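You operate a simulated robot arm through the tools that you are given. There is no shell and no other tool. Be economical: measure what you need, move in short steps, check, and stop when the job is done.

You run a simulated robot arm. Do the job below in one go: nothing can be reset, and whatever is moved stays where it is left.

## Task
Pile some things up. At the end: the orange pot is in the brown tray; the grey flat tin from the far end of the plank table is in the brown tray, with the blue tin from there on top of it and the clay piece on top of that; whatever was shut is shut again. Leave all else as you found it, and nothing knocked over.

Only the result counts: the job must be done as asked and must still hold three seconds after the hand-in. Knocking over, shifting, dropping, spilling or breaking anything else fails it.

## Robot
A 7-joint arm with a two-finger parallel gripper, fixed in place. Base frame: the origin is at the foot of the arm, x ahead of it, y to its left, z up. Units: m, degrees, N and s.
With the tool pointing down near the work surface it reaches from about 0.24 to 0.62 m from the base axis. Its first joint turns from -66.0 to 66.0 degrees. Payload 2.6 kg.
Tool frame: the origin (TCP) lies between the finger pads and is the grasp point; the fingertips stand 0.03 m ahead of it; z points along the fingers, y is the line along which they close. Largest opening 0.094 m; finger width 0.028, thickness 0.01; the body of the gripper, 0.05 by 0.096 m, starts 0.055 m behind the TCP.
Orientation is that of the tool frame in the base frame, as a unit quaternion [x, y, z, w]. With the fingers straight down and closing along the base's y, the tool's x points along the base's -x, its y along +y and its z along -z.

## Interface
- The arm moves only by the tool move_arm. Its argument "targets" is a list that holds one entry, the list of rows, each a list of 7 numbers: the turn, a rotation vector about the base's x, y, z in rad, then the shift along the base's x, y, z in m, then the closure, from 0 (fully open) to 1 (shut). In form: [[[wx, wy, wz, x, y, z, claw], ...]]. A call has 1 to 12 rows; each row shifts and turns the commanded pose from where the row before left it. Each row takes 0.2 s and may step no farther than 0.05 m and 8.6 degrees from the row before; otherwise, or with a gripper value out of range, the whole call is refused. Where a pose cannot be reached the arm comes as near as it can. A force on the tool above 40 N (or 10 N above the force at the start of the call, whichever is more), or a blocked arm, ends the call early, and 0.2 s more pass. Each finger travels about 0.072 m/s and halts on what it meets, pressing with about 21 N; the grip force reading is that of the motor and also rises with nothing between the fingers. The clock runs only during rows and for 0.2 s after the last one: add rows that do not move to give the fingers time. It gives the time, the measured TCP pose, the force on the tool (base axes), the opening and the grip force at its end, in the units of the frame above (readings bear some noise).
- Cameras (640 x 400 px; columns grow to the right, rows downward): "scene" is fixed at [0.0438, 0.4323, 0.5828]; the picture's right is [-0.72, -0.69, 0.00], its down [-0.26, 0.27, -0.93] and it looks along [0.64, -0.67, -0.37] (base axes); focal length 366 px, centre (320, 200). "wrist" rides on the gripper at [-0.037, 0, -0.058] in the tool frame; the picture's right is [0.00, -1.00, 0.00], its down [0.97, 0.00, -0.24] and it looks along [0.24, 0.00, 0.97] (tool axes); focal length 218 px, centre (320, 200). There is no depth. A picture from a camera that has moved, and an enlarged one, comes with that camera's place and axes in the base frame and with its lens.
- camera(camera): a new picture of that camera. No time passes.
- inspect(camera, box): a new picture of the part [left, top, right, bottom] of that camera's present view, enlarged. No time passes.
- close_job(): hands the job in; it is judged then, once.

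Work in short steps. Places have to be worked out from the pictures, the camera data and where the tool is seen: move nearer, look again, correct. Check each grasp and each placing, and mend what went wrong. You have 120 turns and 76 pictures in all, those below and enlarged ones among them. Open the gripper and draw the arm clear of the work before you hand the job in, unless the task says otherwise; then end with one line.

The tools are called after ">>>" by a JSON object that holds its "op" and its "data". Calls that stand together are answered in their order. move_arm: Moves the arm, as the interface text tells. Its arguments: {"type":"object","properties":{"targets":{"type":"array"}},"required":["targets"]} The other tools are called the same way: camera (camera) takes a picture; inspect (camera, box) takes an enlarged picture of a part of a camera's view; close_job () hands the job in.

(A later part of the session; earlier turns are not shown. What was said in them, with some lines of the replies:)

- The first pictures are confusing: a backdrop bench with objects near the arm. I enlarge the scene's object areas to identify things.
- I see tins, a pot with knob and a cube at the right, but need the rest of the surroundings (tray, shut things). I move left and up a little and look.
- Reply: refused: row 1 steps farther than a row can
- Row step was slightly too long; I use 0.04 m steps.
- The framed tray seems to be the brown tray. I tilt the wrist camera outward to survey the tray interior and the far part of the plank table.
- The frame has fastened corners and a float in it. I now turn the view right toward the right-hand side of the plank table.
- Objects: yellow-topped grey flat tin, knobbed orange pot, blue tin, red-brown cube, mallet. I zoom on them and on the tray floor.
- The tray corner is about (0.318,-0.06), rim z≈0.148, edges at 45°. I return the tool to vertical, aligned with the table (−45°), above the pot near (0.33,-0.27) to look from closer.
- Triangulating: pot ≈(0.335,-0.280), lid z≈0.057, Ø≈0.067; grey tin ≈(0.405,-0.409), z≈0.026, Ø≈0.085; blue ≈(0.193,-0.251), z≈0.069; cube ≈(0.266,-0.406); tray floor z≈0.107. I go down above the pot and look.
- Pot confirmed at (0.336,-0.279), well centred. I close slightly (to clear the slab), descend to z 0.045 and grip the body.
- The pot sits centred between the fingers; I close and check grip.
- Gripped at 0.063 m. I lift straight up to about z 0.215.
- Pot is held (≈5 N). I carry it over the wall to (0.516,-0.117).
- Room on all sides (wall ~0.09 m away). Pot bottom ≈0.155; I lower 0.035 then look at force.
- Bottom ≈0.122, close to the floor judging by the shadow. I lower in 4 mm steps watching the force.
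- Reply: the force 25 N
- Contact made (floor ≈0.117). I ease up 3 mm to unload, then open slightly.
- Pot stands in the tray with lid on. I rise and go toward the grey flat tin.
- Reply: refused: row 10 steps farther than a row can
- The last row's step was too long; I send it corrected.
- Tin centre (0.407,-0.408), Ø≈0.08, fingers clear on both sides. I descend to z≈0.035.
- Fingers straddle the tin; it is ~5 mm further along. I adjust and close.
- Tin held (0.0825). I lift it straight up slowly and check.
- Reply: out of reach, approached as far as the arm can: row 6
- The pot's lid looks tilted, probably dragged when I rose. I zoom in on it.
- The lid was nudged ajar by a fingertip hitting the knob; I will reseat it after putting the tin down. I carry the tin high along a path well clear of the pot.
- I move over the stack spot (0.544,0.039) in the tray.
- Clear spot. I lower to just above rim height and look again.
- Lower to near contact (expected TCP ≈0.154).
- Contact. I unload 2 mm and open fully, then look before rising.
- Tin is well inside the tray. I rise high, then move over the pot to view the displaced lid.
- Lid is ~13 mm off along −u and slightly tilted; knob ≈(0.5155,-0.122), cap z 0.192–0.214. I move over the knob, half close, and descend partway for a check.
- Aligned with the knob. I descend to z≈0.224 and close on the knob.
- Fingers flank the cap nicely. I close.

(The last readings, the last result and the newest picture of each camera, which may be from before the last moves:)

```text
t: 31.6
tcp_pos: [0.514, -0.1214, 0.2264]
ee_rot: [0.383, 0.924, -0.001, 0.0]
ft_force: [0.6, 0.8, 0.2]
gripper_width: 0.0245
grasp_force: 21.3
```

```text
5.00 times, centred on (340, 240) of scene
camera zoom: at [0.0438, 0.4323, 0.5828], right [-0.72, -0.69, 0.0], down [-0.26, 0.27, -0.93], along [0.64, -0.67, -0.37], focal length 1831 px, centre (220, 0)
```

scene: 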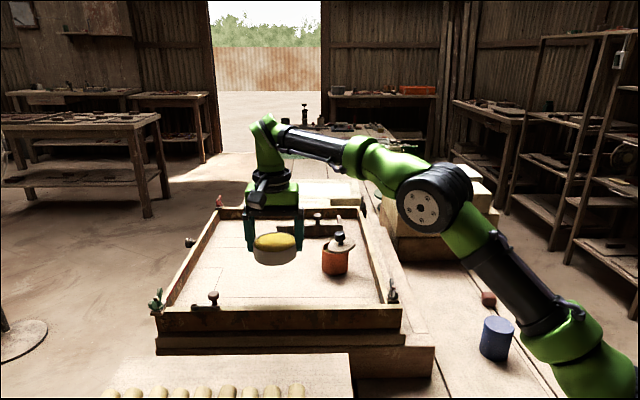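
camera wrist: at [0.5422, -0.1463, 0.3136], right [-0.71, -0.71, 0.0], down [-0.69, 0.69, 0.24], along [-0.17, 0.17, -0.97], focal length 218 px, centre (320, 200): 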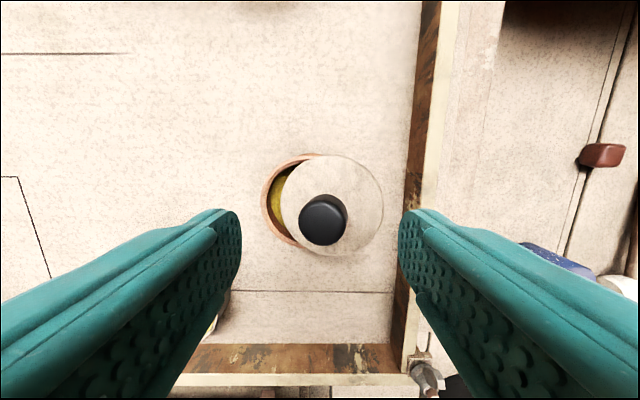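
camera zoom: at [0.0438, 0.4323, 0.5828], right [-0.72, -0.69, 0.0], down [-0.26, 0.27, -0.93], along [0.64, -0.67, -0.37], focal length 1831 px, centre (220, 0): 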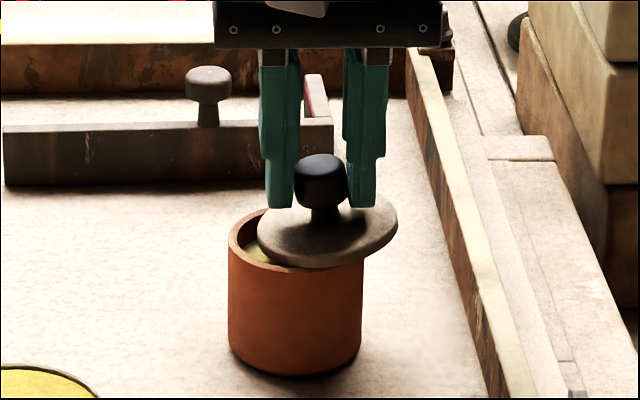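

Knob gripped (0.0245). I lift 35 mm and look at lid and pot.

>>> {"op": "move_arm", "data": {"targets": [[[0, 0, 0, 0, 0, 0.01, 1], [0, 0, 0, 0, 0, 0.015, 1], [0, 0, 0, 0, 0, 0.01, 1], [0, 0, 0, 0, 0, 0, 1]]]}}

>>> {"op": "inspect", "data": {"camera": "scene", "box": [290, 200, 390, 280]}}

>>> {"op": "camera", "data": {"camera": "wrist"}}

```text
t: 32.6
tcp_pos: [0.5164, -0.1217, 0.261]
ee_rot: [0.383, 0.924, -0.001, 0.0]
ft_force: [-0.7, 0.3, 0.1]
gripper_width: 0.024
grasp_force: 21.2
```

```text
5.00 times, centred on (340, 240) of scene
camera zoom: at [0.0438, 0.4323, 0.5828], right [-0.72, -0.69, 0.0], down [-0.26, 0.27, -0.93], along [0.64, -0.67, -0.37], focal length 1831 px, centre (220, 0)
```

zoom: 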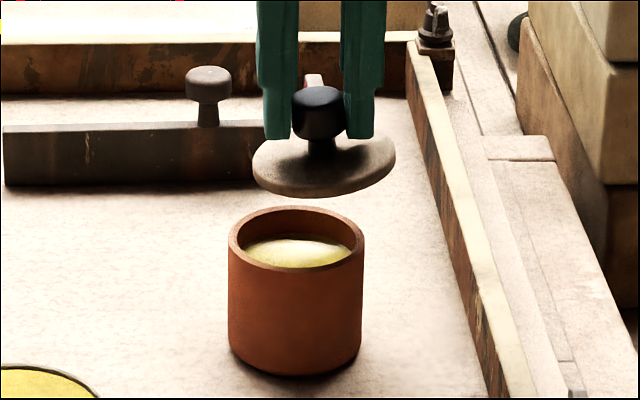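

```text
30 pictures are left
camera wrist: at [0.5418, -0.1471, 0.3174], right [-0.71, -0.71, 0.0], down [-0.69, 0.69, 0.24], along [-0.17, 0.17, -0.97], focal length 218 px, centre (320, 200)
```

wrist: 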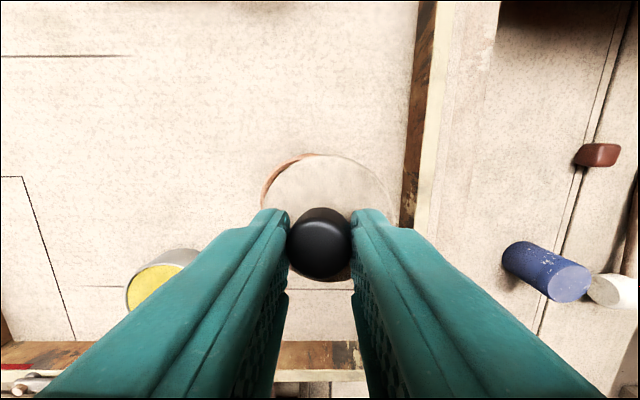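

Lid is level in the gripper. Images say the pot is ≈11 mm further along +u; I shift (0.008,0.008) and check alignment.

>>> {"op": "move_arm", "data": {"targets": [[[0, 0, 0, 0.004, 0.004, 0, 1], [0, 0, 0, 0.004, 0.004, -0.012, 1], [0, 0, 0, 0, 0, 0, 1]]]}}

>>> {"op": "inspect", "data": {"camera": "scene", "box": [290, 200, 390, 280]}}

>>> {"op": "inspect", "data": {"camera": "wrist", "box": [220, 120, 420, 300]}}

```text
t: 33.4
tcp_pos: [0.5248, -0.114, 0.2489]
ee_rot: [0.383, 0.924, 0.0, 0.001]
ft_force: [0.2, -0.1, -0.2]
gripper_width: 0.0239
grasp_force: 20.6
```

```text
5.00 times, centred on (340, 240) of scene
camera zoom: at [0.0438, 0.4323, 0.5828], right [-0.72, -0.69, 0.0], down [-0.26, 0.27, -0.93], along [0.64, -0.67, -0.37], focal length 1831 px, centre (220, 0)
```

zoom: 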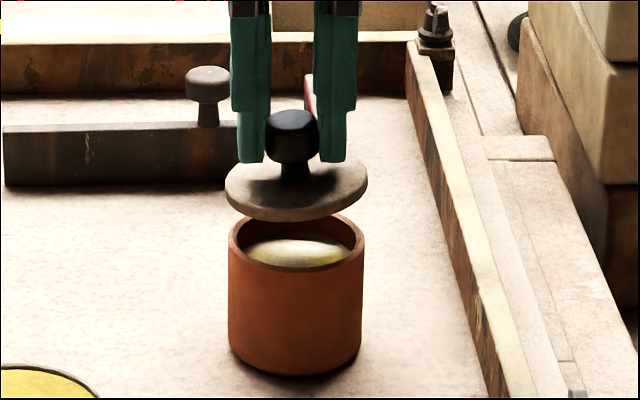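

```text
2.22 times, centred on (320, 210) of wrist
camera zoom: at [0.5502, -0.1392, 0.306], right [-0.71, -0.71, 0.0], down [-0.69, 0.69, 0.24], along [-0.17, 0.17, -0.97], focal length 485 px, centre (320, 178)
```

zoom: 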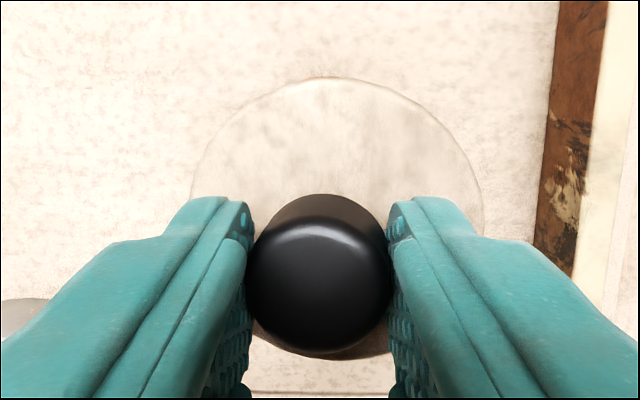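

Aligned within ~1 mm both ways. I lower gently: 12 mm, then 2 mm steps.

>>> {"op": "move_arm", "data": {"targets": [[[0, 0, 0, 0, 0, -0.006, 1], [0, 0, 0, 0, 0, -0.006, 1], [0, 0, 0, 0, 0, -0.002, 1], [0, 0, 0, 0, 0, 0, 1]]]}}

>>> {"op": "inspect", "data": {"camera": "scene", "box": [290, 200, 390, 280]}}

```text
t: 34.4
tcp_pos: [0.5237, -0.1131, 0.235]
ee_rot: [0.383, 0.924, 0.0, 0.001]
ft_force: [-0.1, -0.2, -0.1]
gripper_width: 0.0236
grasp_force: 20.7
```

```text
5.00 times, centred on (340, 240) of scene
camera zoom: at [0.0438, 0.4323, 0.5828], right [-0.72, -0.69, 0.0], down [-0.26, 0.27, -0.93], along [0.64, -0.67, -0.37], focal length 1831 px, centre (220, 0)
```

zoom: 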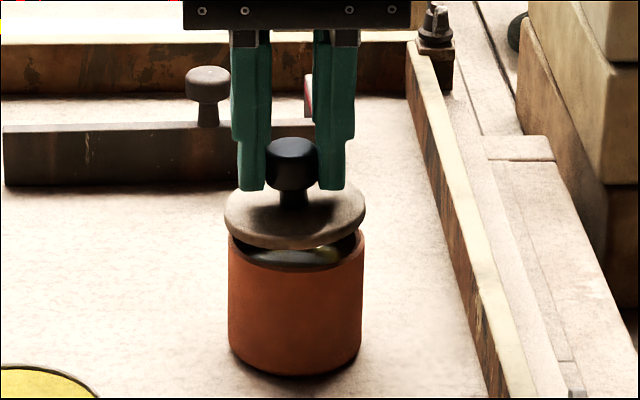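

About 10 mm remains. I lower 8 mm then small steps and check force.

>>> {"op": "move_arm", "data": {"targets": [[[0, 0, 0, 0, 0, -0.004, 1], [0, 0, 0, 0, 0, -0.004, 1], [0, 0, 0, 0, 0, -0.0015, 1], [0, 0, 0, 0, 0, 0, 1]]]}}

>>> {"op": "inspect", "data": {"camera": "scene", "box": [290, 200, 390, 280]}}

```text
t: 35.4
tcp_pos: [0.5247, -0.1141, 0.2245]
ee_rot: [0.383, 0.924, 0.0, 0.0]
ft_force: [-0.2, -0.7, -0.6]
gripper_width: 0.023
grasp_force: 20.8
```

```text
5.00 times, centred on (340, 240) of scene
camera zoom: at [0.0438, 0.4323, 0.5828], right [-0.72, -0.69, 0.0], down [-0.26, 0.27, -0.93], along [0.64, -0.67, -0.37], focal length 1831 px, centre (220, 0)
```

zoom: 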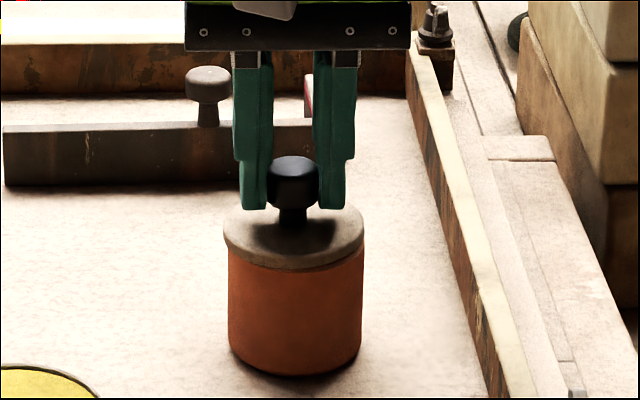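

Nearly touching; lid is ~1 mm left of centre. I correct by 1 mm and lower the last bit.

>>> {"op": "move_arm", "data": {"targets": [[[0, 0, 0, -0.0008, -0.0008, 0, 1], [0, 0, 0, 0, 0, -0.0015, 1], [0, 0, 0, 0, 0, -0.0015, 1], [0, 0, 0, 0, 0, 0, 1]]]}}

```text
t: 36.4
tcp_pos: [0.5237, -0.1156, 0.2228]
ee_rot: [0.382, 0.924, 0.001, 0.001]
ft_force: [-4.8, 0.6, 13.5]
gripper_width: 0.0225
grasp_force: 20.9
```

Lid is seated (13 N). I unload 1 mm, open gently, rise high straight, then inspect.

>>> {"op": "move_arm", "data": {"targets": [[[0, 0, 0, 0, 0, 0.001, 1], [0, 0, 0, 0, 0, 0, 0.6], [0, 0, 0, 0, 0, 0, 0.3], [0, 0, 0, 0, 0, 0, 0.3], [0, 0, 0, 0, 0, 0.02, 0.3], [0, 0, 0, 0, 0, 0.04, 0.2], [0, 0, 0, 0, 0, 0.04, 0]]]}}

>>> {"op": "inspect", "data": {"camera": "scene", "box": [240, 200, 400, 310]}}

>>> {"op": "camera", "data": {"camera": "wrist"}}

```text
t: 38.0
tcp_pos: [0.5237, -0.1168, 0.3224]
ee_rot: [0.383, 0.924, -0.001, -0.001]
ft_force: [0.5, -0.8, 0.5]
gripper_width: 0.094
grasp_force: 0.2
```

```text
3.64 times, centred on (320, 255) of scene
camera zoom: at [0.0438, 0.4323, 0.5828], right [-0.72, -0.69, 0.0], down [-0.26, 0.27, -0.93], along [0.64, -0.67, -0.37], focal length 1331 px, centre (320, 0)
```

zoom: 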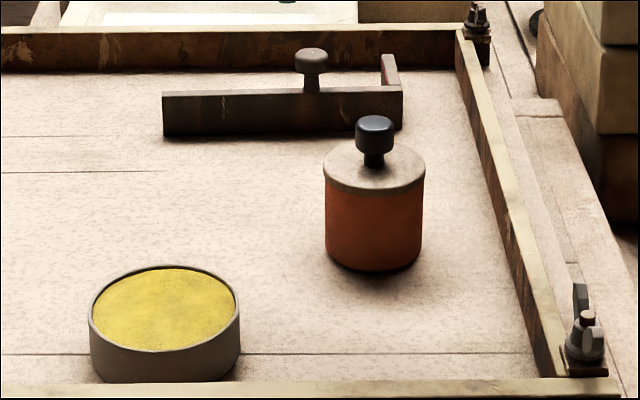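

```text
24 pictures are left
camera wrist: at [0.5498, -0.1419, 0.3808], right [-0.71, -0.71, 0.0], down [-0.69, 0.69, 0.24], along [-0.17, 0.17, -0.97], focal length 218 px, centre (320, 200)
```

wrist: 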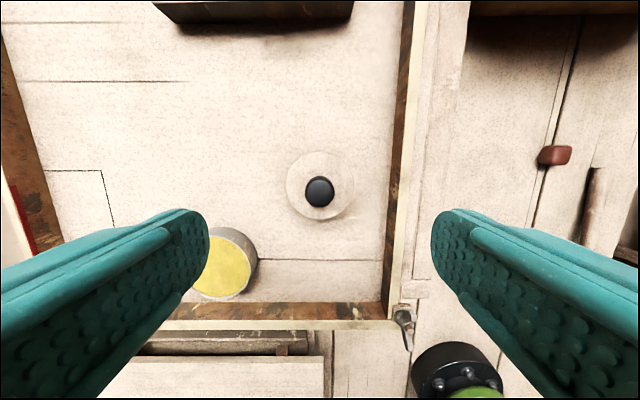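

Lid is back on, centred, tin and pot both fine. Now I go high to above the blue tin (≈0.193,-0.251).

>>> {"op": "move_arm", "data": {"targets": [[[0, 0, 0, -0.0413, -0.0168, 0, 0], [0, 0, 0, -0.0413, -0.0168, 0, 0], [0, 0, 0, -0.0413, -0.0168, 0, 0], [0, 0, 0, -0.0413, -0.0168, 0, 0], [0, 0, 0, -0.0413, -0.0168, 0, 0], [0, 0, 0, -0.0413, -0.0168, -0.01, 0], [0, 0, 0, -0.0413, -0.0168, -0.015, 0], [0, 0, 0, -0.0413, -0.0168, -0.015, 0], [0, 0, 0, 0, 0, -0.04, 0], [0, 0, 0, 0, 0, -0.04, 0], [0, 0, 0, 0, 0, -0.03, 0]]]}}

>>> {"op": "camera", "data": {"camera": "wrist"}}

```text
t: 40.4
tcp_pos: [0.19, -0.2498, 0.172]
ee_rot: [0.382, 0.924, -0.001, 0.0]
ft_force: [0.5, -0.4, 0.4]
gripper_width: 0.0937
grasp_force: 0.0
```

```text
23 pictures are left
camera wrist: at [0.2171, -0.2757, 0.231], right [-0.71, -0.71, 0.0], down [-0.69, 0.69, 0.24], along [-0.17, 0.17, -0.97], focal length 218 px, centre (320, 200)
```

wrist: 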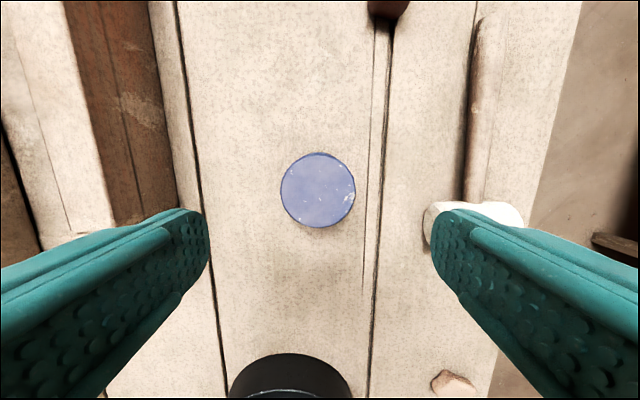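

Blue tin at (0.195,-0.252), Ø≈0.056. I correct 4 mm, descend to z≈0.045, and grip.

>>> {"op": "move_arm", "data": {"targets": [[[0, 0, 0, 0.004, -0.002, -0.03, 0.1], [0, 0, 0, 0, 0, -0.035, 0.1], [0, 0, 0, 0, 0, -0.035, 0.1], [0, 0, 0, 0, 0, -0.027, 0.1], [0, 0, 0, 0, 0, 0, 0.1]]]}}

>>> {"op": "camera", "data": {"camera": "wrist"}}

```text
t: 41.6
tcp_pos: [0.1975, -0.2512, 0.0453]
ee_rot: [0.382, 0.924, -0.001, 0.0]
ft_force: [-1.5, -0.4, -0.8]
gripper_width: 0.0843
grasp_force: 0.0
```

```text
22 pictures are left
camera wrist: at [0.2225, -0.2768, 0.1033], right [-0.71, -0.71, 0.0], down [-0.69, 0.69, 0.24], along [-0.17, 0.17, -0.97], focal length 218 px, centre (320, 200)
```

wrist: 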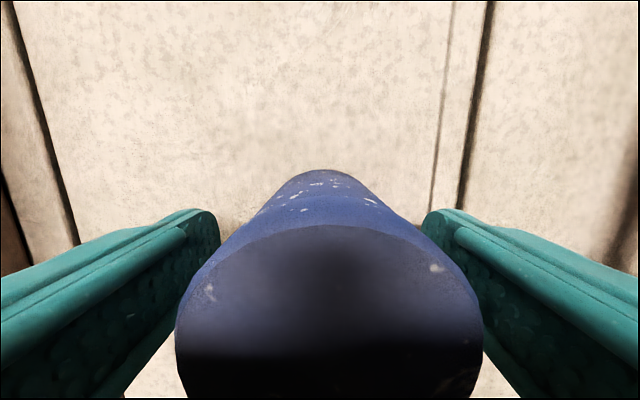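

Centred well; closing and then lifting.

>>> {"op": "move_arm", "data": {"targets": [[[0, 0, 0, 0, 0, 0, 0.3], [0, 0, 0, 0, 0, 0, 1], [0, 0, 0, 0, 0, 0, 1], [0, 0, 0, 0, 0, 0, 1]]]}}

```text
t: 42.6
tcp_pos: [0.1961, -0.2509, 0.0456]
ee_rot: [0.382, 0.924, 0.0, 0.0]
ft_force: [-0.3, -0.7, 0.3]
gripper_width: 0.0572
grasp_force: 21.5
```

Gripped (0.057). I lift straight to z≈0.29.

>>> {"op": "move_arm", "data": {"targets": [[[0, 0, 0, 0, 0, 0.02, 1], [0, 0, 0, 0, 0, 0.045, 1], [0, 0, 0, 0, 0, 0.045, 1], [0, 0, 0, 0, 0, 0.045, 1], [0, 0, 0, 0, 0, 0.045, 1], [0, 0, 0, 0, 0, 0.045, 1]]]}}

>>> {"op": "camera", "data": {"camera": "scene"}}

```text
t: 44.0
tcp_pos: [0.1945, -0.2485, 0.2928]
ee_rot: [0.383, 0.924, 0.0, 0.0]
ft_force: [-0.3, 0.8, -2.2]
gripper_width: 0.0568
grasp_force: 21.0
```

```text
21 pictures are left
```

scene: 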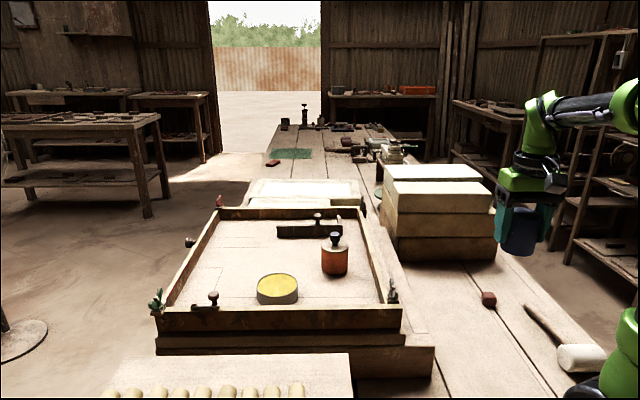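

Carrying the blue tin to above the grey tin (≈0.543,0.036).

>>> {"op": "move_arm", "data": {"targets": [[[0, 0, 0, 0.0348, 0.0284, 0, 1], [0, 0, 0, 0.0348, 0.0284, 0, 1], [0, 0, 0, 0.0348, 0.0284, 0, 1], [0, 0, 0, 0.0348, 0.0284, 0, 1], [0, 0, 0, 0.0348, 0.0284, 0, 1], [0, 0, 0, 0.0348, 0.0284, 0, 1], [0, 0, 0, 0.0348, 0.0284, 0, 1], [0, 0, 0, 0.0348, 0.0284, 0, 1], [0, 0, 0, 0.0348, 0.0284, 0, 1], [0, 0, 0, 0.0348, 0.0284, 0, 1], [0, 0, 0, 0, 0, -0.04, 1], [0, 0, 0, 0, 0, 0, 1]]]}}

>>> {"op": "inspect", "data": {"camera": "scene", "box": [210, 190, 370, 310]}}

>>> {"op": "camera", "data": {"camera": "wrist"}}

```text
t: 46.6
tcp_pos: [0.5443, 0.032, 0.254]
ee_rot: [0.383, 0.924, -0.001, -0.001]
ft_force: [0.2, -0.1, -2.5]
gripper_width: 0.057
grasp_force: 20.8
```

```text
3.33 times, centred on (290, 250) of scene
camera zoom: at [0.0439, 0.4323, 0.5828], right [-0.72, -0.69, 0.0], down [-0.26, 0.27, -0.93], along [0.64, -0.67, -0.37], focal length 1220 px, centre (420, 33)
```

zoom: 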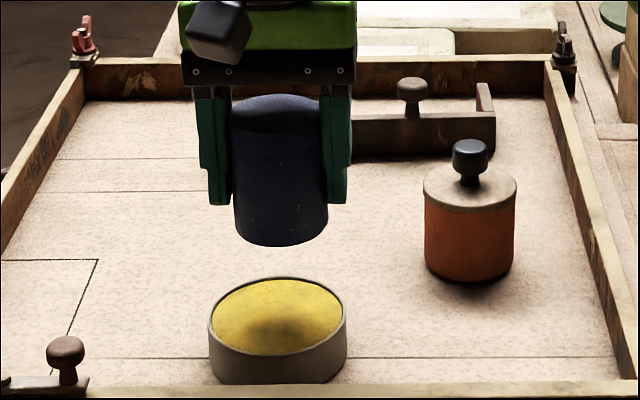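

```text
19 pictures are left
camera wrist: at [0.5704, 0.0057, 0.3108], right [-0.71, -0.71, 0.0], down [-0.69, 0.69, 0.24], along [-0.17, 0.17, -0.97], focal length 218 px, centre (320, 200)
```

wrist: 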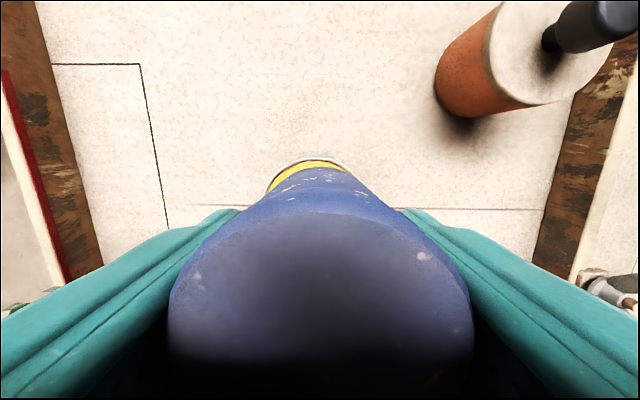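

Comparing both views, the blue tin needs to shift about (-0.0035,+0.0106). I apply that and lower 40 mm.

>>> {"op": "move_arm", "data": {"targets": [[[0, 0, 0, -0.0035, 0.0106, 0, 1], [0, 0, 0, 0, 0, -0.02, 1], [0, 0, 0, 0, 0, -0.02, 1], [0, 0, 0, 0, 0, 0, 1]]]}}

>>> {"op": "inspect", "data": {"camera": "scene", "box": [210, 190, 370, 310]}}

```text
t: 47.6
tcp_pos: [0.5404, 0.0416, 0.2103]
ee_rot: [0.383, 0.924, -0.001, 0.0]
ft_force: [-0.5, -0.7, -2.7]
gripper_width: 0.0569
grasp_force: 21.1
```

```text
3.33 times, centred on (290, 250) of scene
camera zoom: at [0.0439, 0.4323, 0.5828], right [-0.72, -0.69, 0.0], down [-0.26, 0.27, -0.93], along [0.64, -0.67, -0.37], focal length 1220 px, centre (420, 33)
```

zoom: 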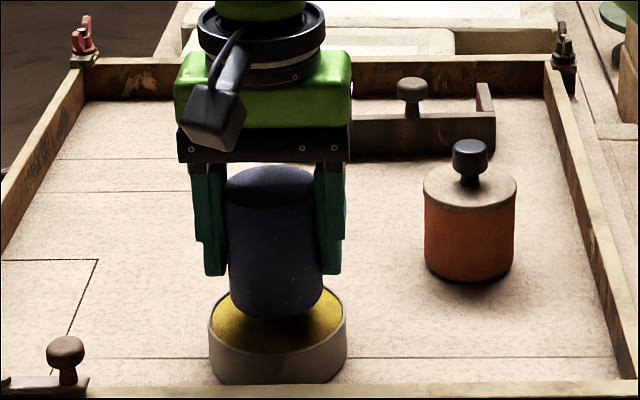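

Well centred above the grey tin; ~17–20 mm to go. I lower carefully.

>>> {"op": "move_arm", "data": {"targets": [[[0, 0, 0, 0, 0, -0.007, 1], [0, 0, 0, 0, 0, -0.006, 1], [0, 0, 0, 0, 0, -0.002, 1], [0, 0, 0, 0, 0, 0, 1]]]}}

>>> {"op": "inspect", "data": {"camera": "scene", "box": [230, 240, 330, 310]}}

```text
t: 48.6
tcp_pos: [0.5405, 0.0428, 0.1967]
ee_rot: [0.383, 0.924, 0.0, 0.001]
ft_force: [-3.4, -1.2, 7.3]
gripper_width: 0.0568
grasp_force: 21.1
```

```text
5.71 times, centred on (280, 275) of scene
camera zoom: at [0.0438, 0.4323, 0.5828], right [-0.72, -0.69, 0.0], down [-0.26, 0.27, -0.93], along [0.64, -0.67, -0.37], focal length 2092 px, centre (549, -229)
```

zoom: 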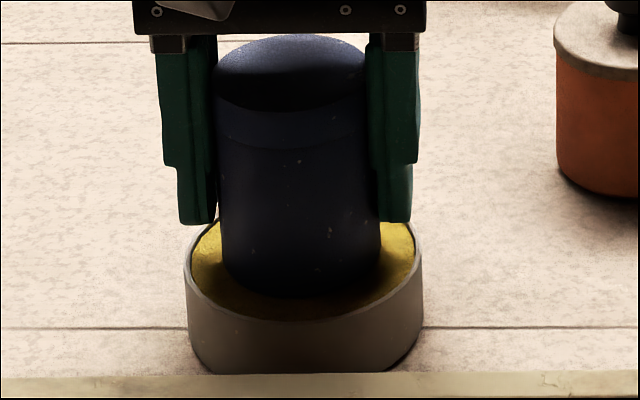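

Contact felt (~10 N), centred. I release gently and rise straight well above.

>>> {"op": "move_arm", "data": {"targets": [[[0, 0, 0, 0, 0, 0.0005, 0.6], [0, 0, 0, 0, 0, 0, 0.2], [0, 0, 0, 0, 0, 0, 0.1], [0, 0, 0, 0, 0, 0, 0.1], [0, 0, 0, 0, 0, 0.02, 0.1], [0, 0, 0, 0, 0, 0.04, 0.1], [0, 0, 0, 0, 0, 0.04, 0], [0, 0, 0, 0, 0, 0.02, 0]]]}}

>>> {"op": "inspect", "data": {"camera": "scene", "box": [210, 190, 370, 310]}}

>>> {"op": "camera", "data": {"camera": "wrist"}}

```text
t: 50.4
tcp_pos: [0.5393, 0.0435, 0.3163]
ee_rot: [0.383, 0.924, 0.0, 0.001]
ft_force: [0.3, 1.8, 0.2]
gripper_width: 0.0941
grasp_force: 0.1
```

```text
3.33 times, centred on (290, 250) of scene
camera zoom: at [0.0438, 0.4323, 0.5828], right [-0.72, -0.69, 0.0], down [-0.26, 0.27, -0.93], along [0.64, -0.67, -0.37], focal length 1220 px, centre (420, 33)
```

zoom: 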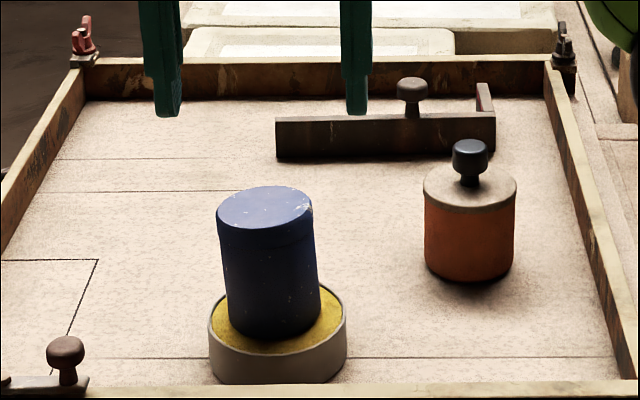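

```text
15 pictures are left
camera wrist: at [0.5647, 0.0185, 0.3745], right [-0.71, -0.71, 0.0], down [-0.69, 0.69, 0.24], along [-0.17, 0.17, -0.97], focal length 218 px, centre (320, 200)
```

wrist: 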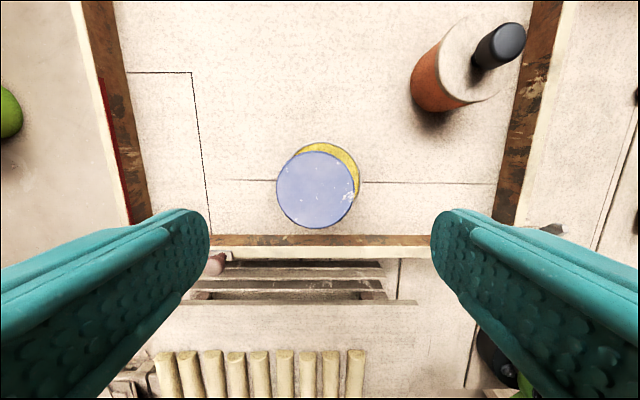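

The blue tin stands but seems to lean a few degrees. I zoom in to see how it sits.

>>> {"op": "inspect", "data": {"camera": "scene", "box": [250, 235, 310, 310]}}

```text
5.33 times, centred on (280, 272) of scene
camera zoom: at [0.0438, 0.4323, 0.5828], right [-0.72, -0.69, 0.0], down [-0.26, 0.27, -0.93], along [0.64, -0.67, -0.37], focal length 1953 px, centre (533, -187)
```

zoom: 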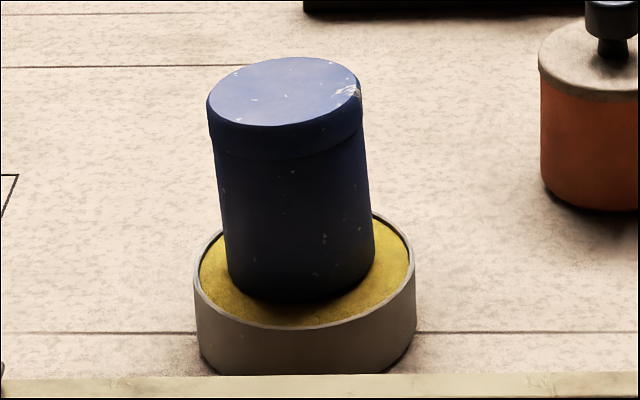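

It rests on a slightly domed fill, ~4 mm off the dome's centre, hence the lean. I regrasp it at the same height to straighten and recentre it.

>>> {"op": "move_arm", "data": {"targets": [[[0, 0, 0, 0.002, 0, -0.03, 0], [0, 0, 0, 0, 0, -0.03, 0], [0, 0, 0, 0, 0, -0.03, 0], [0, 0, 0, 0, 0, -0.027, 0], [0, 0, 0, 0, 0, 0, 0.1], [0, 0, 0, 0, 0, 0, 0.3], [0, 0, 0, 0, 0, 0, 0.4], [0, 0, 0, 0, 0, 0, 1], [0, 0, 0, 0, 0, 0, 1]]]}}

>>> {"op": "camera", "data": {"camera": "wrist"}}

```text
t: 52.4
tcp_pos: [0.5427, 0.0404, 0.1974]
ee_rot: [0.383, 0.924, -0.001, -0.001]
ft_force: [-0.9, 0.4, -0.1]
gripper_width: 0.0571
grasp_force: 21.5
```

```text
13 pictures are left
camera wrist: at [0.5684, 0.0155, 0.2552], right [-0.71, -0.71, 0.0], down [-0.69, 0.69, 0.24], along [-0.17, 0.17, -0.97], focal length 218 px, centre (320, 200)
```

wrist: 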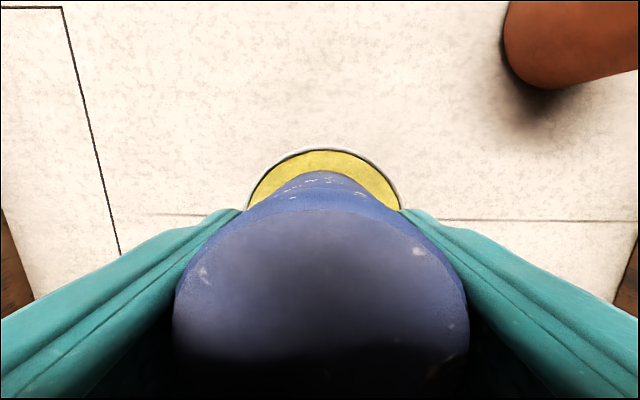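

Straightened. The tin's centre is ~3–4 mm back; I lift 3 mm, shift (-0.004,+0.001), lower and release slowly.

>>> {"op": "move_arm", "data": {"targets": [[[0, 0, 0, 0, 0, 0.004, 1], [0, 0, 0, -0.0042, 0.0007, 0, 1], [0, 0, 0, 0, 0, -0.003, 1], [0, 0, 0, 0, 0, -0.002, 1], [0, 0, 0, 0, 0, 0, 1]]]}}

```text
t: 53.6
tcp_pos: [0.5383, 0.0422, 0.1985]
ee_rot: [0.382, 0.924, -0.001, 0.0]
ft_force: [-0.6, 0.1, -2.4]
gripper_width: 0.0568
grasp_force: 20.9
```

Still hanging; lower a touch more.

>>> {"op": "move_arm", "data": {"targets": [[[0, 0, 0, 0, 0, -0.001, 1], [0, 0, 0, 0, 0, -0.001, 1], [0, 0, 0, 0, 0, 0, 1]]]}}

```text
t: 54.4
tcp_pos: [0.5392, 0.044, 0.1979]
ee_rot: [0.383, 0.924, 0.0, 0.001]
ft_force: [-3.6, -0.3, 9.5]
gripper_width: 0.0568
grasp_force: 21.4
```

Contact. Release slowly, wait, rise, then look.

>>> {"op": "move_arm", "data": {"targets": [[[0, 0, 0, 0, 0, 0.0007, 1], [0, 0, 0, 0, 0, 0, 0.4], [0, 0, 0, 0, 0, 0, 0.35], [0, 0, 0, 0, 0, 0, 0.25], [0, 0, 0, 0, 0, 0, 0.1], [0, 0, 0, 0, 0, 0, 0.1], [0, 0, 0, 0, 0, 0.02, 0.1], [0, 0, 0, 0, 0, 0.04, 0.1], [0, 0, 0, 0, 0, 0.04, 0], [0, 0, 0, 0, 0, 0.02, 0]]]}}

>>> {"op": "inspect", "data": {"camera": "scene", "box": [250, 235, 310, 310]}}

```text
t: 56.6
tcp_pos: [0.5376, 0.0427, 0.3171]
ee_rot: [0.381, 0.924, 0.0, 0.001]
ft_force: [0.0, 0.1, 0.2]
gripper_width: 0.0939
grasp_force: 0.0
```

```text
5.33 times, centred on (280, 272) of scene
camera zoom: at [0.0438, 0.4323, 0.5828], right [-0.72, -0.69, 0.0], down [-0.26, 0.27, -0.93], along [0.64, -0.67, -0.37], focal length 1953 px, centre (533, -187)
```

zoom: 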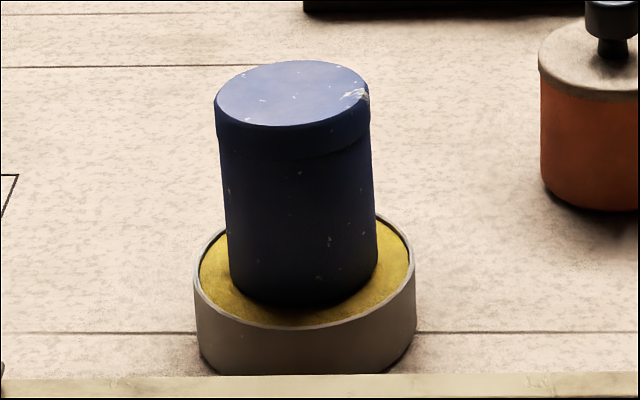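

Now it stands upright. I fly high to above the clay cube (≈0.266,-0.406).

>>> {"op": "move_arm", "data": {"targets": [[[0, 0, 0, -0.0227, -0.0374, 0, 0], [0, 0, 0, -0.0227, -0.0374, 0, 0], [0, 0, 0, -0.0227, -0.0374, 0, 0], [0, 0, 0, -0.0227, -0.0374, 0, 0], [0, 0, 0, -0.0227, -0.0374, 0, 0], [0, 0, 0, -0.0227, -0.0374, 0, 0], [0, 0, 0, -0.0227, -0.0374, 0, 0], [0, 0, 0, -0.0227, -0.0374, 0, 0], [0, 0, 0, -0.0227, -0.0374, -0.01, 0], [0, 0, 0, -0.0227, -0.0374, -0.02, 0], [0, 0, 0, -0.0227, -0.0374, -0.02, 0], [0, 0, 0, -0.0223, -0.0374, -0.02, 0]]]}}

>>> {"op": "move_arm", "data": {"targets": [[[0, 0, 0, 0, 0, -0.04, 0], [0, 0, 0, 0, 0, -0.04, 0], [0, 0, 0, 0, 0, -0.03, 0.2], [0, 0, 0, 0, 0, 0, 0.3]]]}}

>>> {"op": "camera", "data": {"camera": "wrist"}}

```text
t: 59.2
tcp_pos: [0.2642, -0.4066, 0.2459]
ee_rot: [0.382, 0.924, 0.0, 0.0]
ft_force: [-0.5, 0.2, 0.1]
gripper_width: 0.0938
grasp_force: 0.0
```

```text
t: 60.2
tcp_pos: [0.2638, -0.405, 0.1378]
ee_rot: [0.382, 0.924, 0.0, 0.0]
ft_force: [-0.6, 0.5, -0.1]
gripper_width: 0.0656
grasp_force: 0.0
```

```text
11 pictures are left
camera wrist: at [0.2895, -0.431, 0.1953], right [-0.71, -0.71, 0.0], down [-0.69, 0.69, 0.24], along [-0.17, 0.17, -0.97], focal length 218 px, centre (320, 200)
```

wrist: 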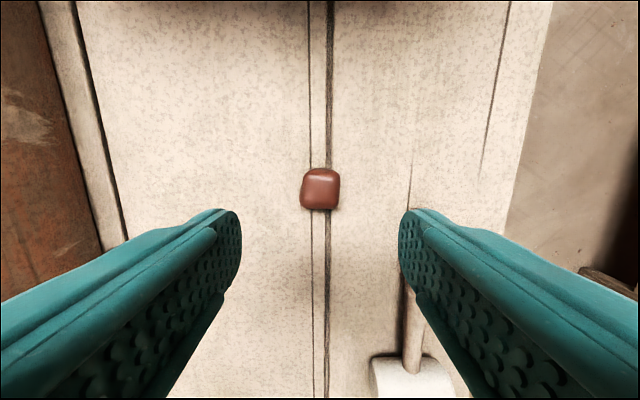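

Cube is at (0.266,-0.4075), ~30 mm, aligned with the fingers. Descend to z≈0.036 and close.

>>> {"op": "move_arm", "data": {"targets": [[[0, 0, 0, 0.002, -0.0025, -0.035, 0.3], [0, 0, 0, 0, 0, -0.035, 0.3], [0, 0, 0, 0, 0, -0.025, 0.3], [0, 0, 0, 0, 0, -0.007, 0.3], [0, 0, 0, 0, 0, 0, 0.5], [0, 0, 0, 0, 0, 0, 1], [0, 0, 0, 0, 0, 0, 1]]]}}

>>> {"op": "camera", "data": {"camera": "wrist"}}

```text
t: 61.8
tcp_pos: [0.266, -0.4093, 0.0363]
ee_rot: [0.382, 0.924, 0.0, 0.0]
ft_force: [-1.5, -0.7, -0.9]
gripper_width: 0.0333
grasp_force: 20.9
```

```text
10 pictures are left
camera wrist: at [0.2931, -0.4352, 0.0937], right [-0.71, -0.71, 0.0], down [-0.69, 0.69, 0.24], along [-0.17, 0.17, -0.97], focal length 218 px, centre (320, 200)
```

wrist: 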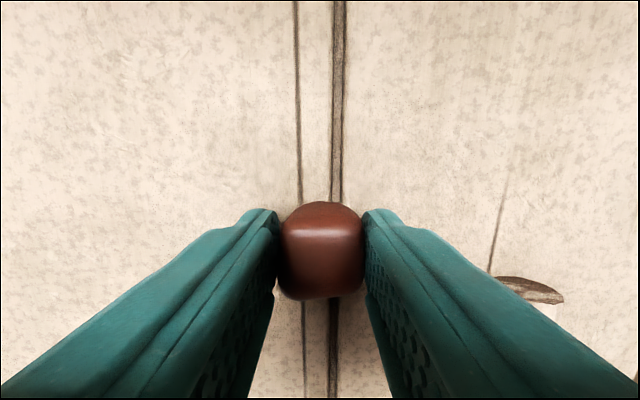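

Gripped (0.033). Lift straight up to z≈0.31.

>>> {"op": "move_arm", "data": {"targets": [[[0, 0, 0, 0, 0, 0.02, 1], [0, 0, 0, 0, 0, 0.045, 1], [0, 0, 0, 0, 0, 0.045, 1], [0, 0, 0, 0, 0, 0.045, 1], [0, 0, 0, 0, 0, 0.045, 1], [0, 0, 0, 0, 0, 0.045, 1], [0, 0, 0, 0, 0, 0.03, 1]]]}}

>>> {"op": "move_arm", "data": {"targets": [[[0, 0, 0, 0.0227, 0.0378, 0, 1], [0, 0, 0, 0.0227, 0.0378, 0, 1], [0, 0, 0, 0.0227, 0.0378, 0, 1], [0, 0, 0, 0.0227, 0.0378, 0, 1], [0, 0, 0, 0.0227, 0.0378, 0, 1], [0, 0, 0, 0.0227, 0.0378, 0, 1], [0, 0, 0, 0.0227, 0.0378, 0, 1], [0, 0, 0, 0.0227, 0.0378, 0, 1], [0, 0, 0, 0.0227, 0.0378, 0, 1], [0, 0, 0, 0.0227, 0.0378, 0, 1], [0, 0, 0, 0.0227, 0.0378, 0, 1], [0, 0, 0, 0.0223, 0.0377, 0, 1]]]}}

>>> {"op": "inspect", "data": {"camera": "scene", "box": [230, 190, 350, 310]}}

>>> {"op": "camera", "data": {"camera": "wrist"}}

```text
t: 63.4
tcp_pos: [0.2688, -0.4058, 0.312]
ee_rot: [0.383, 0.924, 0.0, 0.0]
ft_force: [-0.2, 0.4, -0.5]
gripper_width: 0.0331
grasp_force: 21.1
```

```text
t: 66.0
tcp_pos: [0.5435, 0.0438, 0.3067]
ee_rot: [0.383, 0.924, -0.001, 0.0]
ft_force: [-0.7, -0.5, -0.9]
gripper_width: 0.0332
grasp_force: 21.4
```

```text
3.33 times, centred on (290, 250) of scene
camera zoom: at [0.0438, 0.4322, 0.5828], right [-0.72, -0.69, 0.0], down [-0.26, 0.27, -0.93], along [0.64, -0.67, -0.37], focal length 1220 px, centre (420, 33)
```

zoom: 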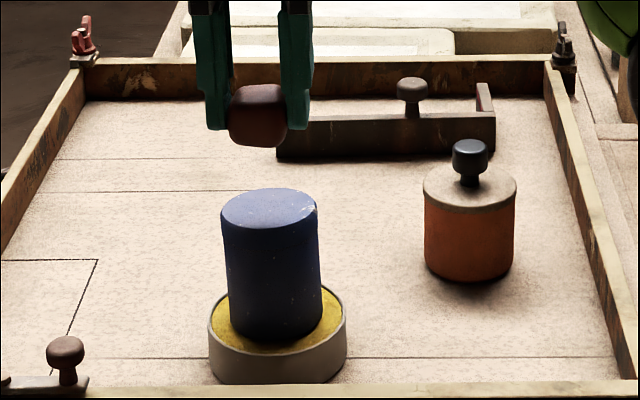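

```text
8 pictures are left
camera wrist: at [0.569, 0.0187, 0.3649], right [-0.71, -0.71, 0.0], down [-0.69, 0.69, 0.24], along [-0.17, 0.17, -0.97], focal length 218 px, centre (320, 200)
```

wrist: 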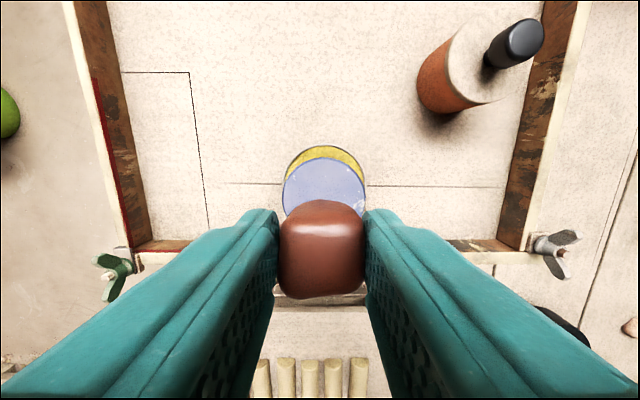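

Blue top centre is ~3 mm toward −u from the cube. I correct (-0.0014,-0.0028) and lower 38 mm.

>>> {"op": "move_arm", "data": {"targets": [[[0, 0, 0, -0.0014, -0.0028, 0, 1], [0, 0, 0, 0, 0, -0.019, 1], [0, 0, 0, 0, 0, -0.019, 1], [0, 0, 0, 0, 0, 0, 1]]]}}

>>> {"op": "inspect", "data": {"camera": "scene", "box": [240, 210, 320, 310]}}

```text
t: 67.0
tcp_pos: [0.5401, 0.0419, 0.2715]
ee_rot: [0.383, 0.924, 0.0, 0.0]
ft_force: [0.0, -1.5, -0.4]
gripper_width: 0.0332
grasp_force: 20.6
```

```text
4.00 times, centred on (280, 260) of scene
camera zoom: at [0.0438, 0.4323, 0.5828], right [-0.72, -0.69, 0.0], down [-0.26, 0.27, -0.93], along [0.64, -0.67, -0.37], focal length 1464 px, centre (480, -40)
```

zoom: 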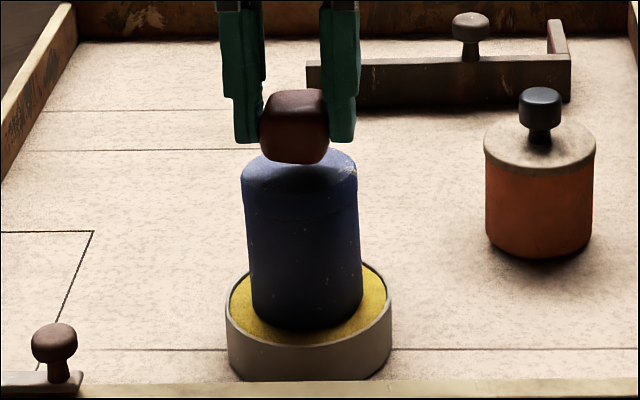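

Centred. I nudge 1 mm and lower the remaining ~13 mm gently.

>>> {"op": "move_arm", "data": {"targets": [[[0, 0, 0, -0.0007, -0.0007, -0.005, 1], [0, 0, 0, 0, 0, -0.005, 1], [0, 0, 0, 0, 0, -0.002, 1], [0, 0, 0, 0, 0, 0, 1]]]}}

>>> {"op": "inspect", "data": {"camera": "scene", "box": [240, 210, 320, 310]}}

```text
t: 68.0
tcp_pos: [0.5387, 0.0418, 0.2595]
ee_rot: [0.383, 0.924, 0.001, 0.001]
ft_force: [-3.0, 0.2, 9.6]
gripper_width: 0.0331
grasp_force: 21.3
```

```text
4.00 times, centred on (280, 260) of scene
camera zoom: at [0.0438, 0.4323, 0.5828], right [-0.72, -0.69, 0.0], down [-0.26, 0.27, -0.93], along [0.64, -0.67, -0.37], focal length 1464 px, centre (480, -40)
```

zoom: 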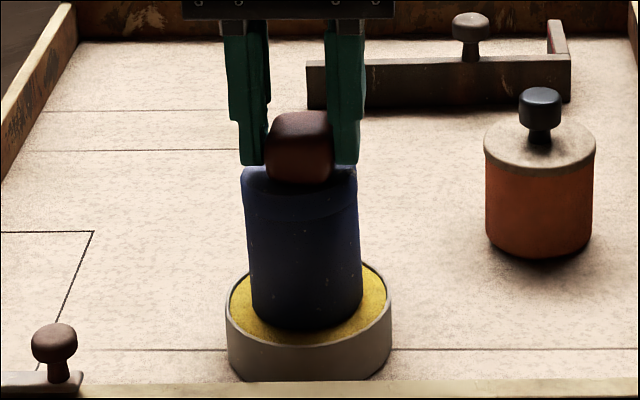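

In contact and centred. Unload, open slowly, rise straight.

>>> {"op": "move_arm", "data": {"targets": [[[0, 0, 0, 0, 0, 0.0007, 1], [0, 0, 0, 0, 0, 0, 0.65], [0, 0, 0, 0, 0, 0, 0.55], [0, 0, 0, 0, 0, 0, 0.4], [0, 0, 0, 0, 0, 0, 0.2], [0, 0, 0, 0, 0, 0, 0.2], [0, 0, 0, 0, 0, 0.01, 0.2], [0, 0, 0, 0, 0, 0.02, 0.2], [0, 0, 0, 0, 0, 0.02, 0.2], [0, 0, 0, 0, 0, 0.01, 0.2]]]}}

>>> {"op": "inspect", "data": {"camera": "scene", "box": [240, 210, 320, 310]}}

```text
t: 70.2
tcp_pos: [0.5379, 0.0438, 0.3221]
ee_rot: [0.383, 0.924, 0.0, -0.001]
ft_force: [0.7, -0.8, -1.2]
gripper_width: 0.0757
grasp_force: 0.0
```

```text
4.00 times, centred on (280, 260) of scene
camera zoom: at [0.0438, 0.4323, 0.5828], right [-0.72, -0.69, 0.0], down [-0.26, 0.27, -0.93], along [0.64, -0.67, -0.37], focal length 1464 px, centre (480, -40)
```

zoom: 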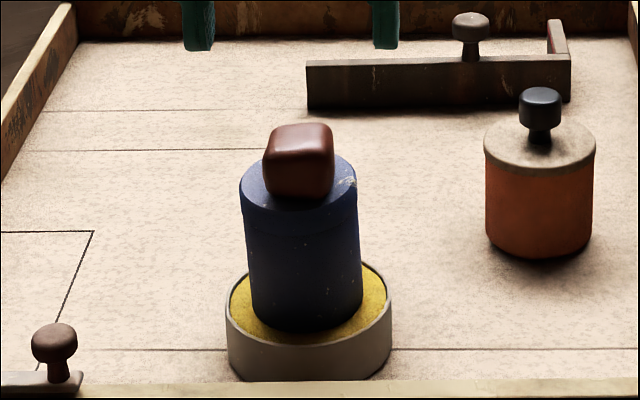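

Stack stands; cube slightly toward the front but well supported. I withdraw up and back, then verify over time.

>>> {"op": "move_arm", "data": {"targets": [[[0, 0, 0, -0.005, -0.005, 0.02, 0], [0, 0, 0, -0.02, -0.02, 0.02, 0], [0, 0, 0, -0.03, -0.03, 0.01, 0], [0, 0, 0, -0.03, -0.03, 0, 0], [0, 0, 0, -0.03, -0.03, 0, 0], [0, 0, 0, -0.03, -0.03, 0, 0], [0, 0, 0, -0.03, -0.03, 0, 0], [0, 0, 0, 0, 0, 0, 0], [0, 0, 0, 0, 0, 0, 0], [0, 0, 0, 0, 0, 0, 0], [0, 0, 0, 0, 0, 0, 0]]]}}

>>> {"op": "inspect", "data": {"camera": "scene", "box": [240, 210, 320, 310]}}

>>> {"op": "camera", "data": {"camera": "scene"}}

```text
t: 72.6
tcp_pos: [0.3672, -0.1309, 0.3615]
ee_rot: [0.383, 0.924, -0.001, 0.0]
ft_force: [0.0, -0.7, 0.2]
gripper_width: 0.0941
grasp_force: 0.0
out of reach, approached as far as the arm can: row 1
```

```text
4.00 times, centred on (280, 260) of scene
camera zoom: at [0.0438, 0.4323, 0.5828], right [-0.72, -0.69, 0.0], down [-0.26, 0.27, -0.93], along [0.64, -0.67, -0.37], focal length 1464 px, centre (480, -40)
```

zoom: 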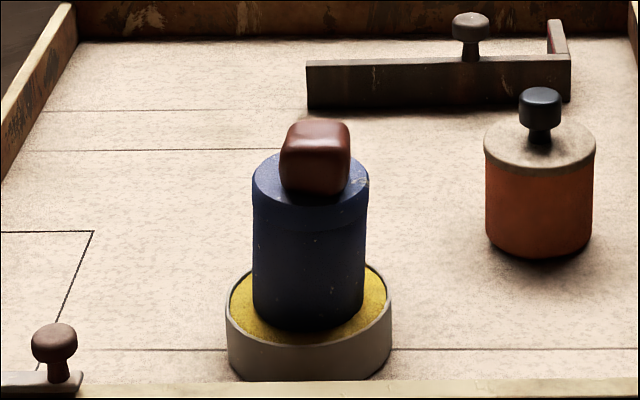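

```text
3 pictures are left
```

scene: 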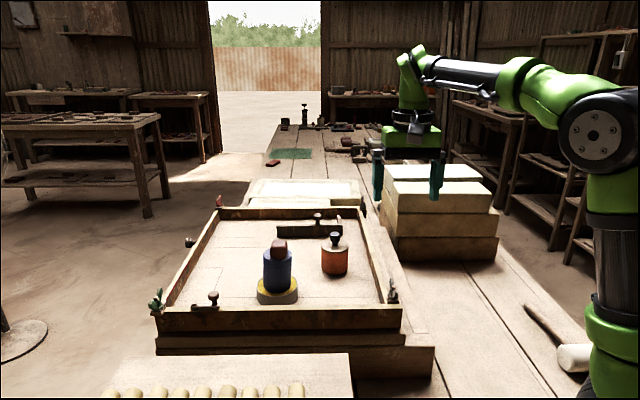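

The stack rocks slightly on the domed fill; I let time pass for it to settle, then check.

>>> {"op": "move_arm", "data": {"targets": [[[0, 0, 0, 0, 0, 0, 0], [0, 0, 0, 0, 0, 0, 0], [0, 0, 0, 0, 0, 0, 0], [0, 0, 0, 0, 0, 0, 0], [0, 0, 0, 0, 0, 0, 0], [0, 0, 0, 0, 0, 0, 0], [0, 0, 0, 0, 0, 0, 0], [0, 0, 0, 0, 0, 0, 0], [0, 0, 0, 0, 0, 0, 0], [0, 0, 0, 0, 0, 0, 0], [0, 0, 0, 0, 0, 0, 0], [0, 0, 0, 0, 0, 0, 0]]]}}

>>> {"op": "move_arm", "data": {"targets": [[[0, 0, 0, 0, 0, 0, 0], [0, 0, 0, 0, 0, 0, 0], [0, 0, 0, 0, 0, 0, 0], [0, 0, 0, 0, 0, 0, 0], [0, 0, 0, 0, 0, 0, 0], [0, 0, 0, 0, 0, 0, 0], [0, 0, 0, 0, 0, 0, 0], [0, 0, 0, 0, 0, 0, 0], [0, 0, 0, 0, 0, 0, 0], [0, 0, 0, 0, 0, 0, 0], [0, 0, 0, 0, 0, 0, 0], [0, 0, 0, 0, 0, 0, 0]]]}}

>>> {"op": "inspect", "data": {"camera": "scene", "box": [240, 210, 320, 310]}}

```text
t: 75.2
tcp_pos: [0.3662, -0.1311, 0.3603]
ee_rot: [0.382, 0.924, -0.001, 0.0]
ft_force: [-0.2, 0.2, 0.5]
gripper_width: 0.0942
grasp_force: 0.0
```

```text
t: 77.8
tcp_pos: [0.3667, -0.1309, 0.36]
ee_rot: [0.384, 0.924, -0.001, -0.001]
ft_force: [0.3, -0.1, -0.4]
gripper_width: 0.0938
grasp_force: 0.1
```

```text
4.00 times, centred on (280, 260) of scene
camera zoom: at [0.0438, 0.4323, 0.5828], right [-0.72, -0.69, 0.0], down [-0.26, 0.27, -0.93], along [0.64, -0.67, -0.37], focal length 1464 px, centre (480, -40)
```

zoom: 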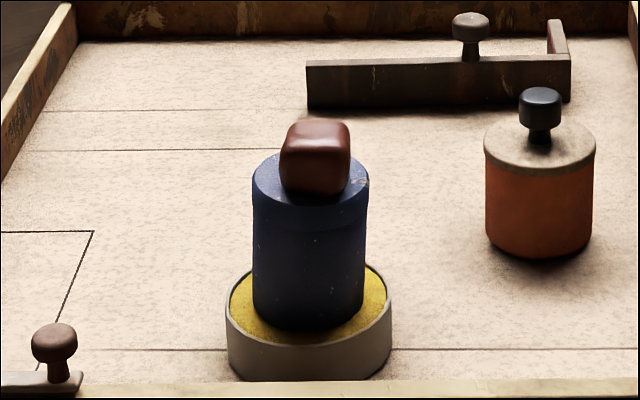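

The picture is the same as 5 s ago, so the stack is at rest. The pot is shut and in the tray, and the arm is clear, so I hand in.

>>> {"op": "close_job", "data": {}}

```text
The job is handed in.
```

The job is handed in: the orange pot is in the brown tray, and beside it are the grey flat tin, the blue tin on top of that, and the clay piece on top. While I was working the pot's lid got knocked ajar; I put it back, and it looked shut and centred. The stack leans slightly on the tin's rounded filling, but it did not move over the last 5 seconds I watched.
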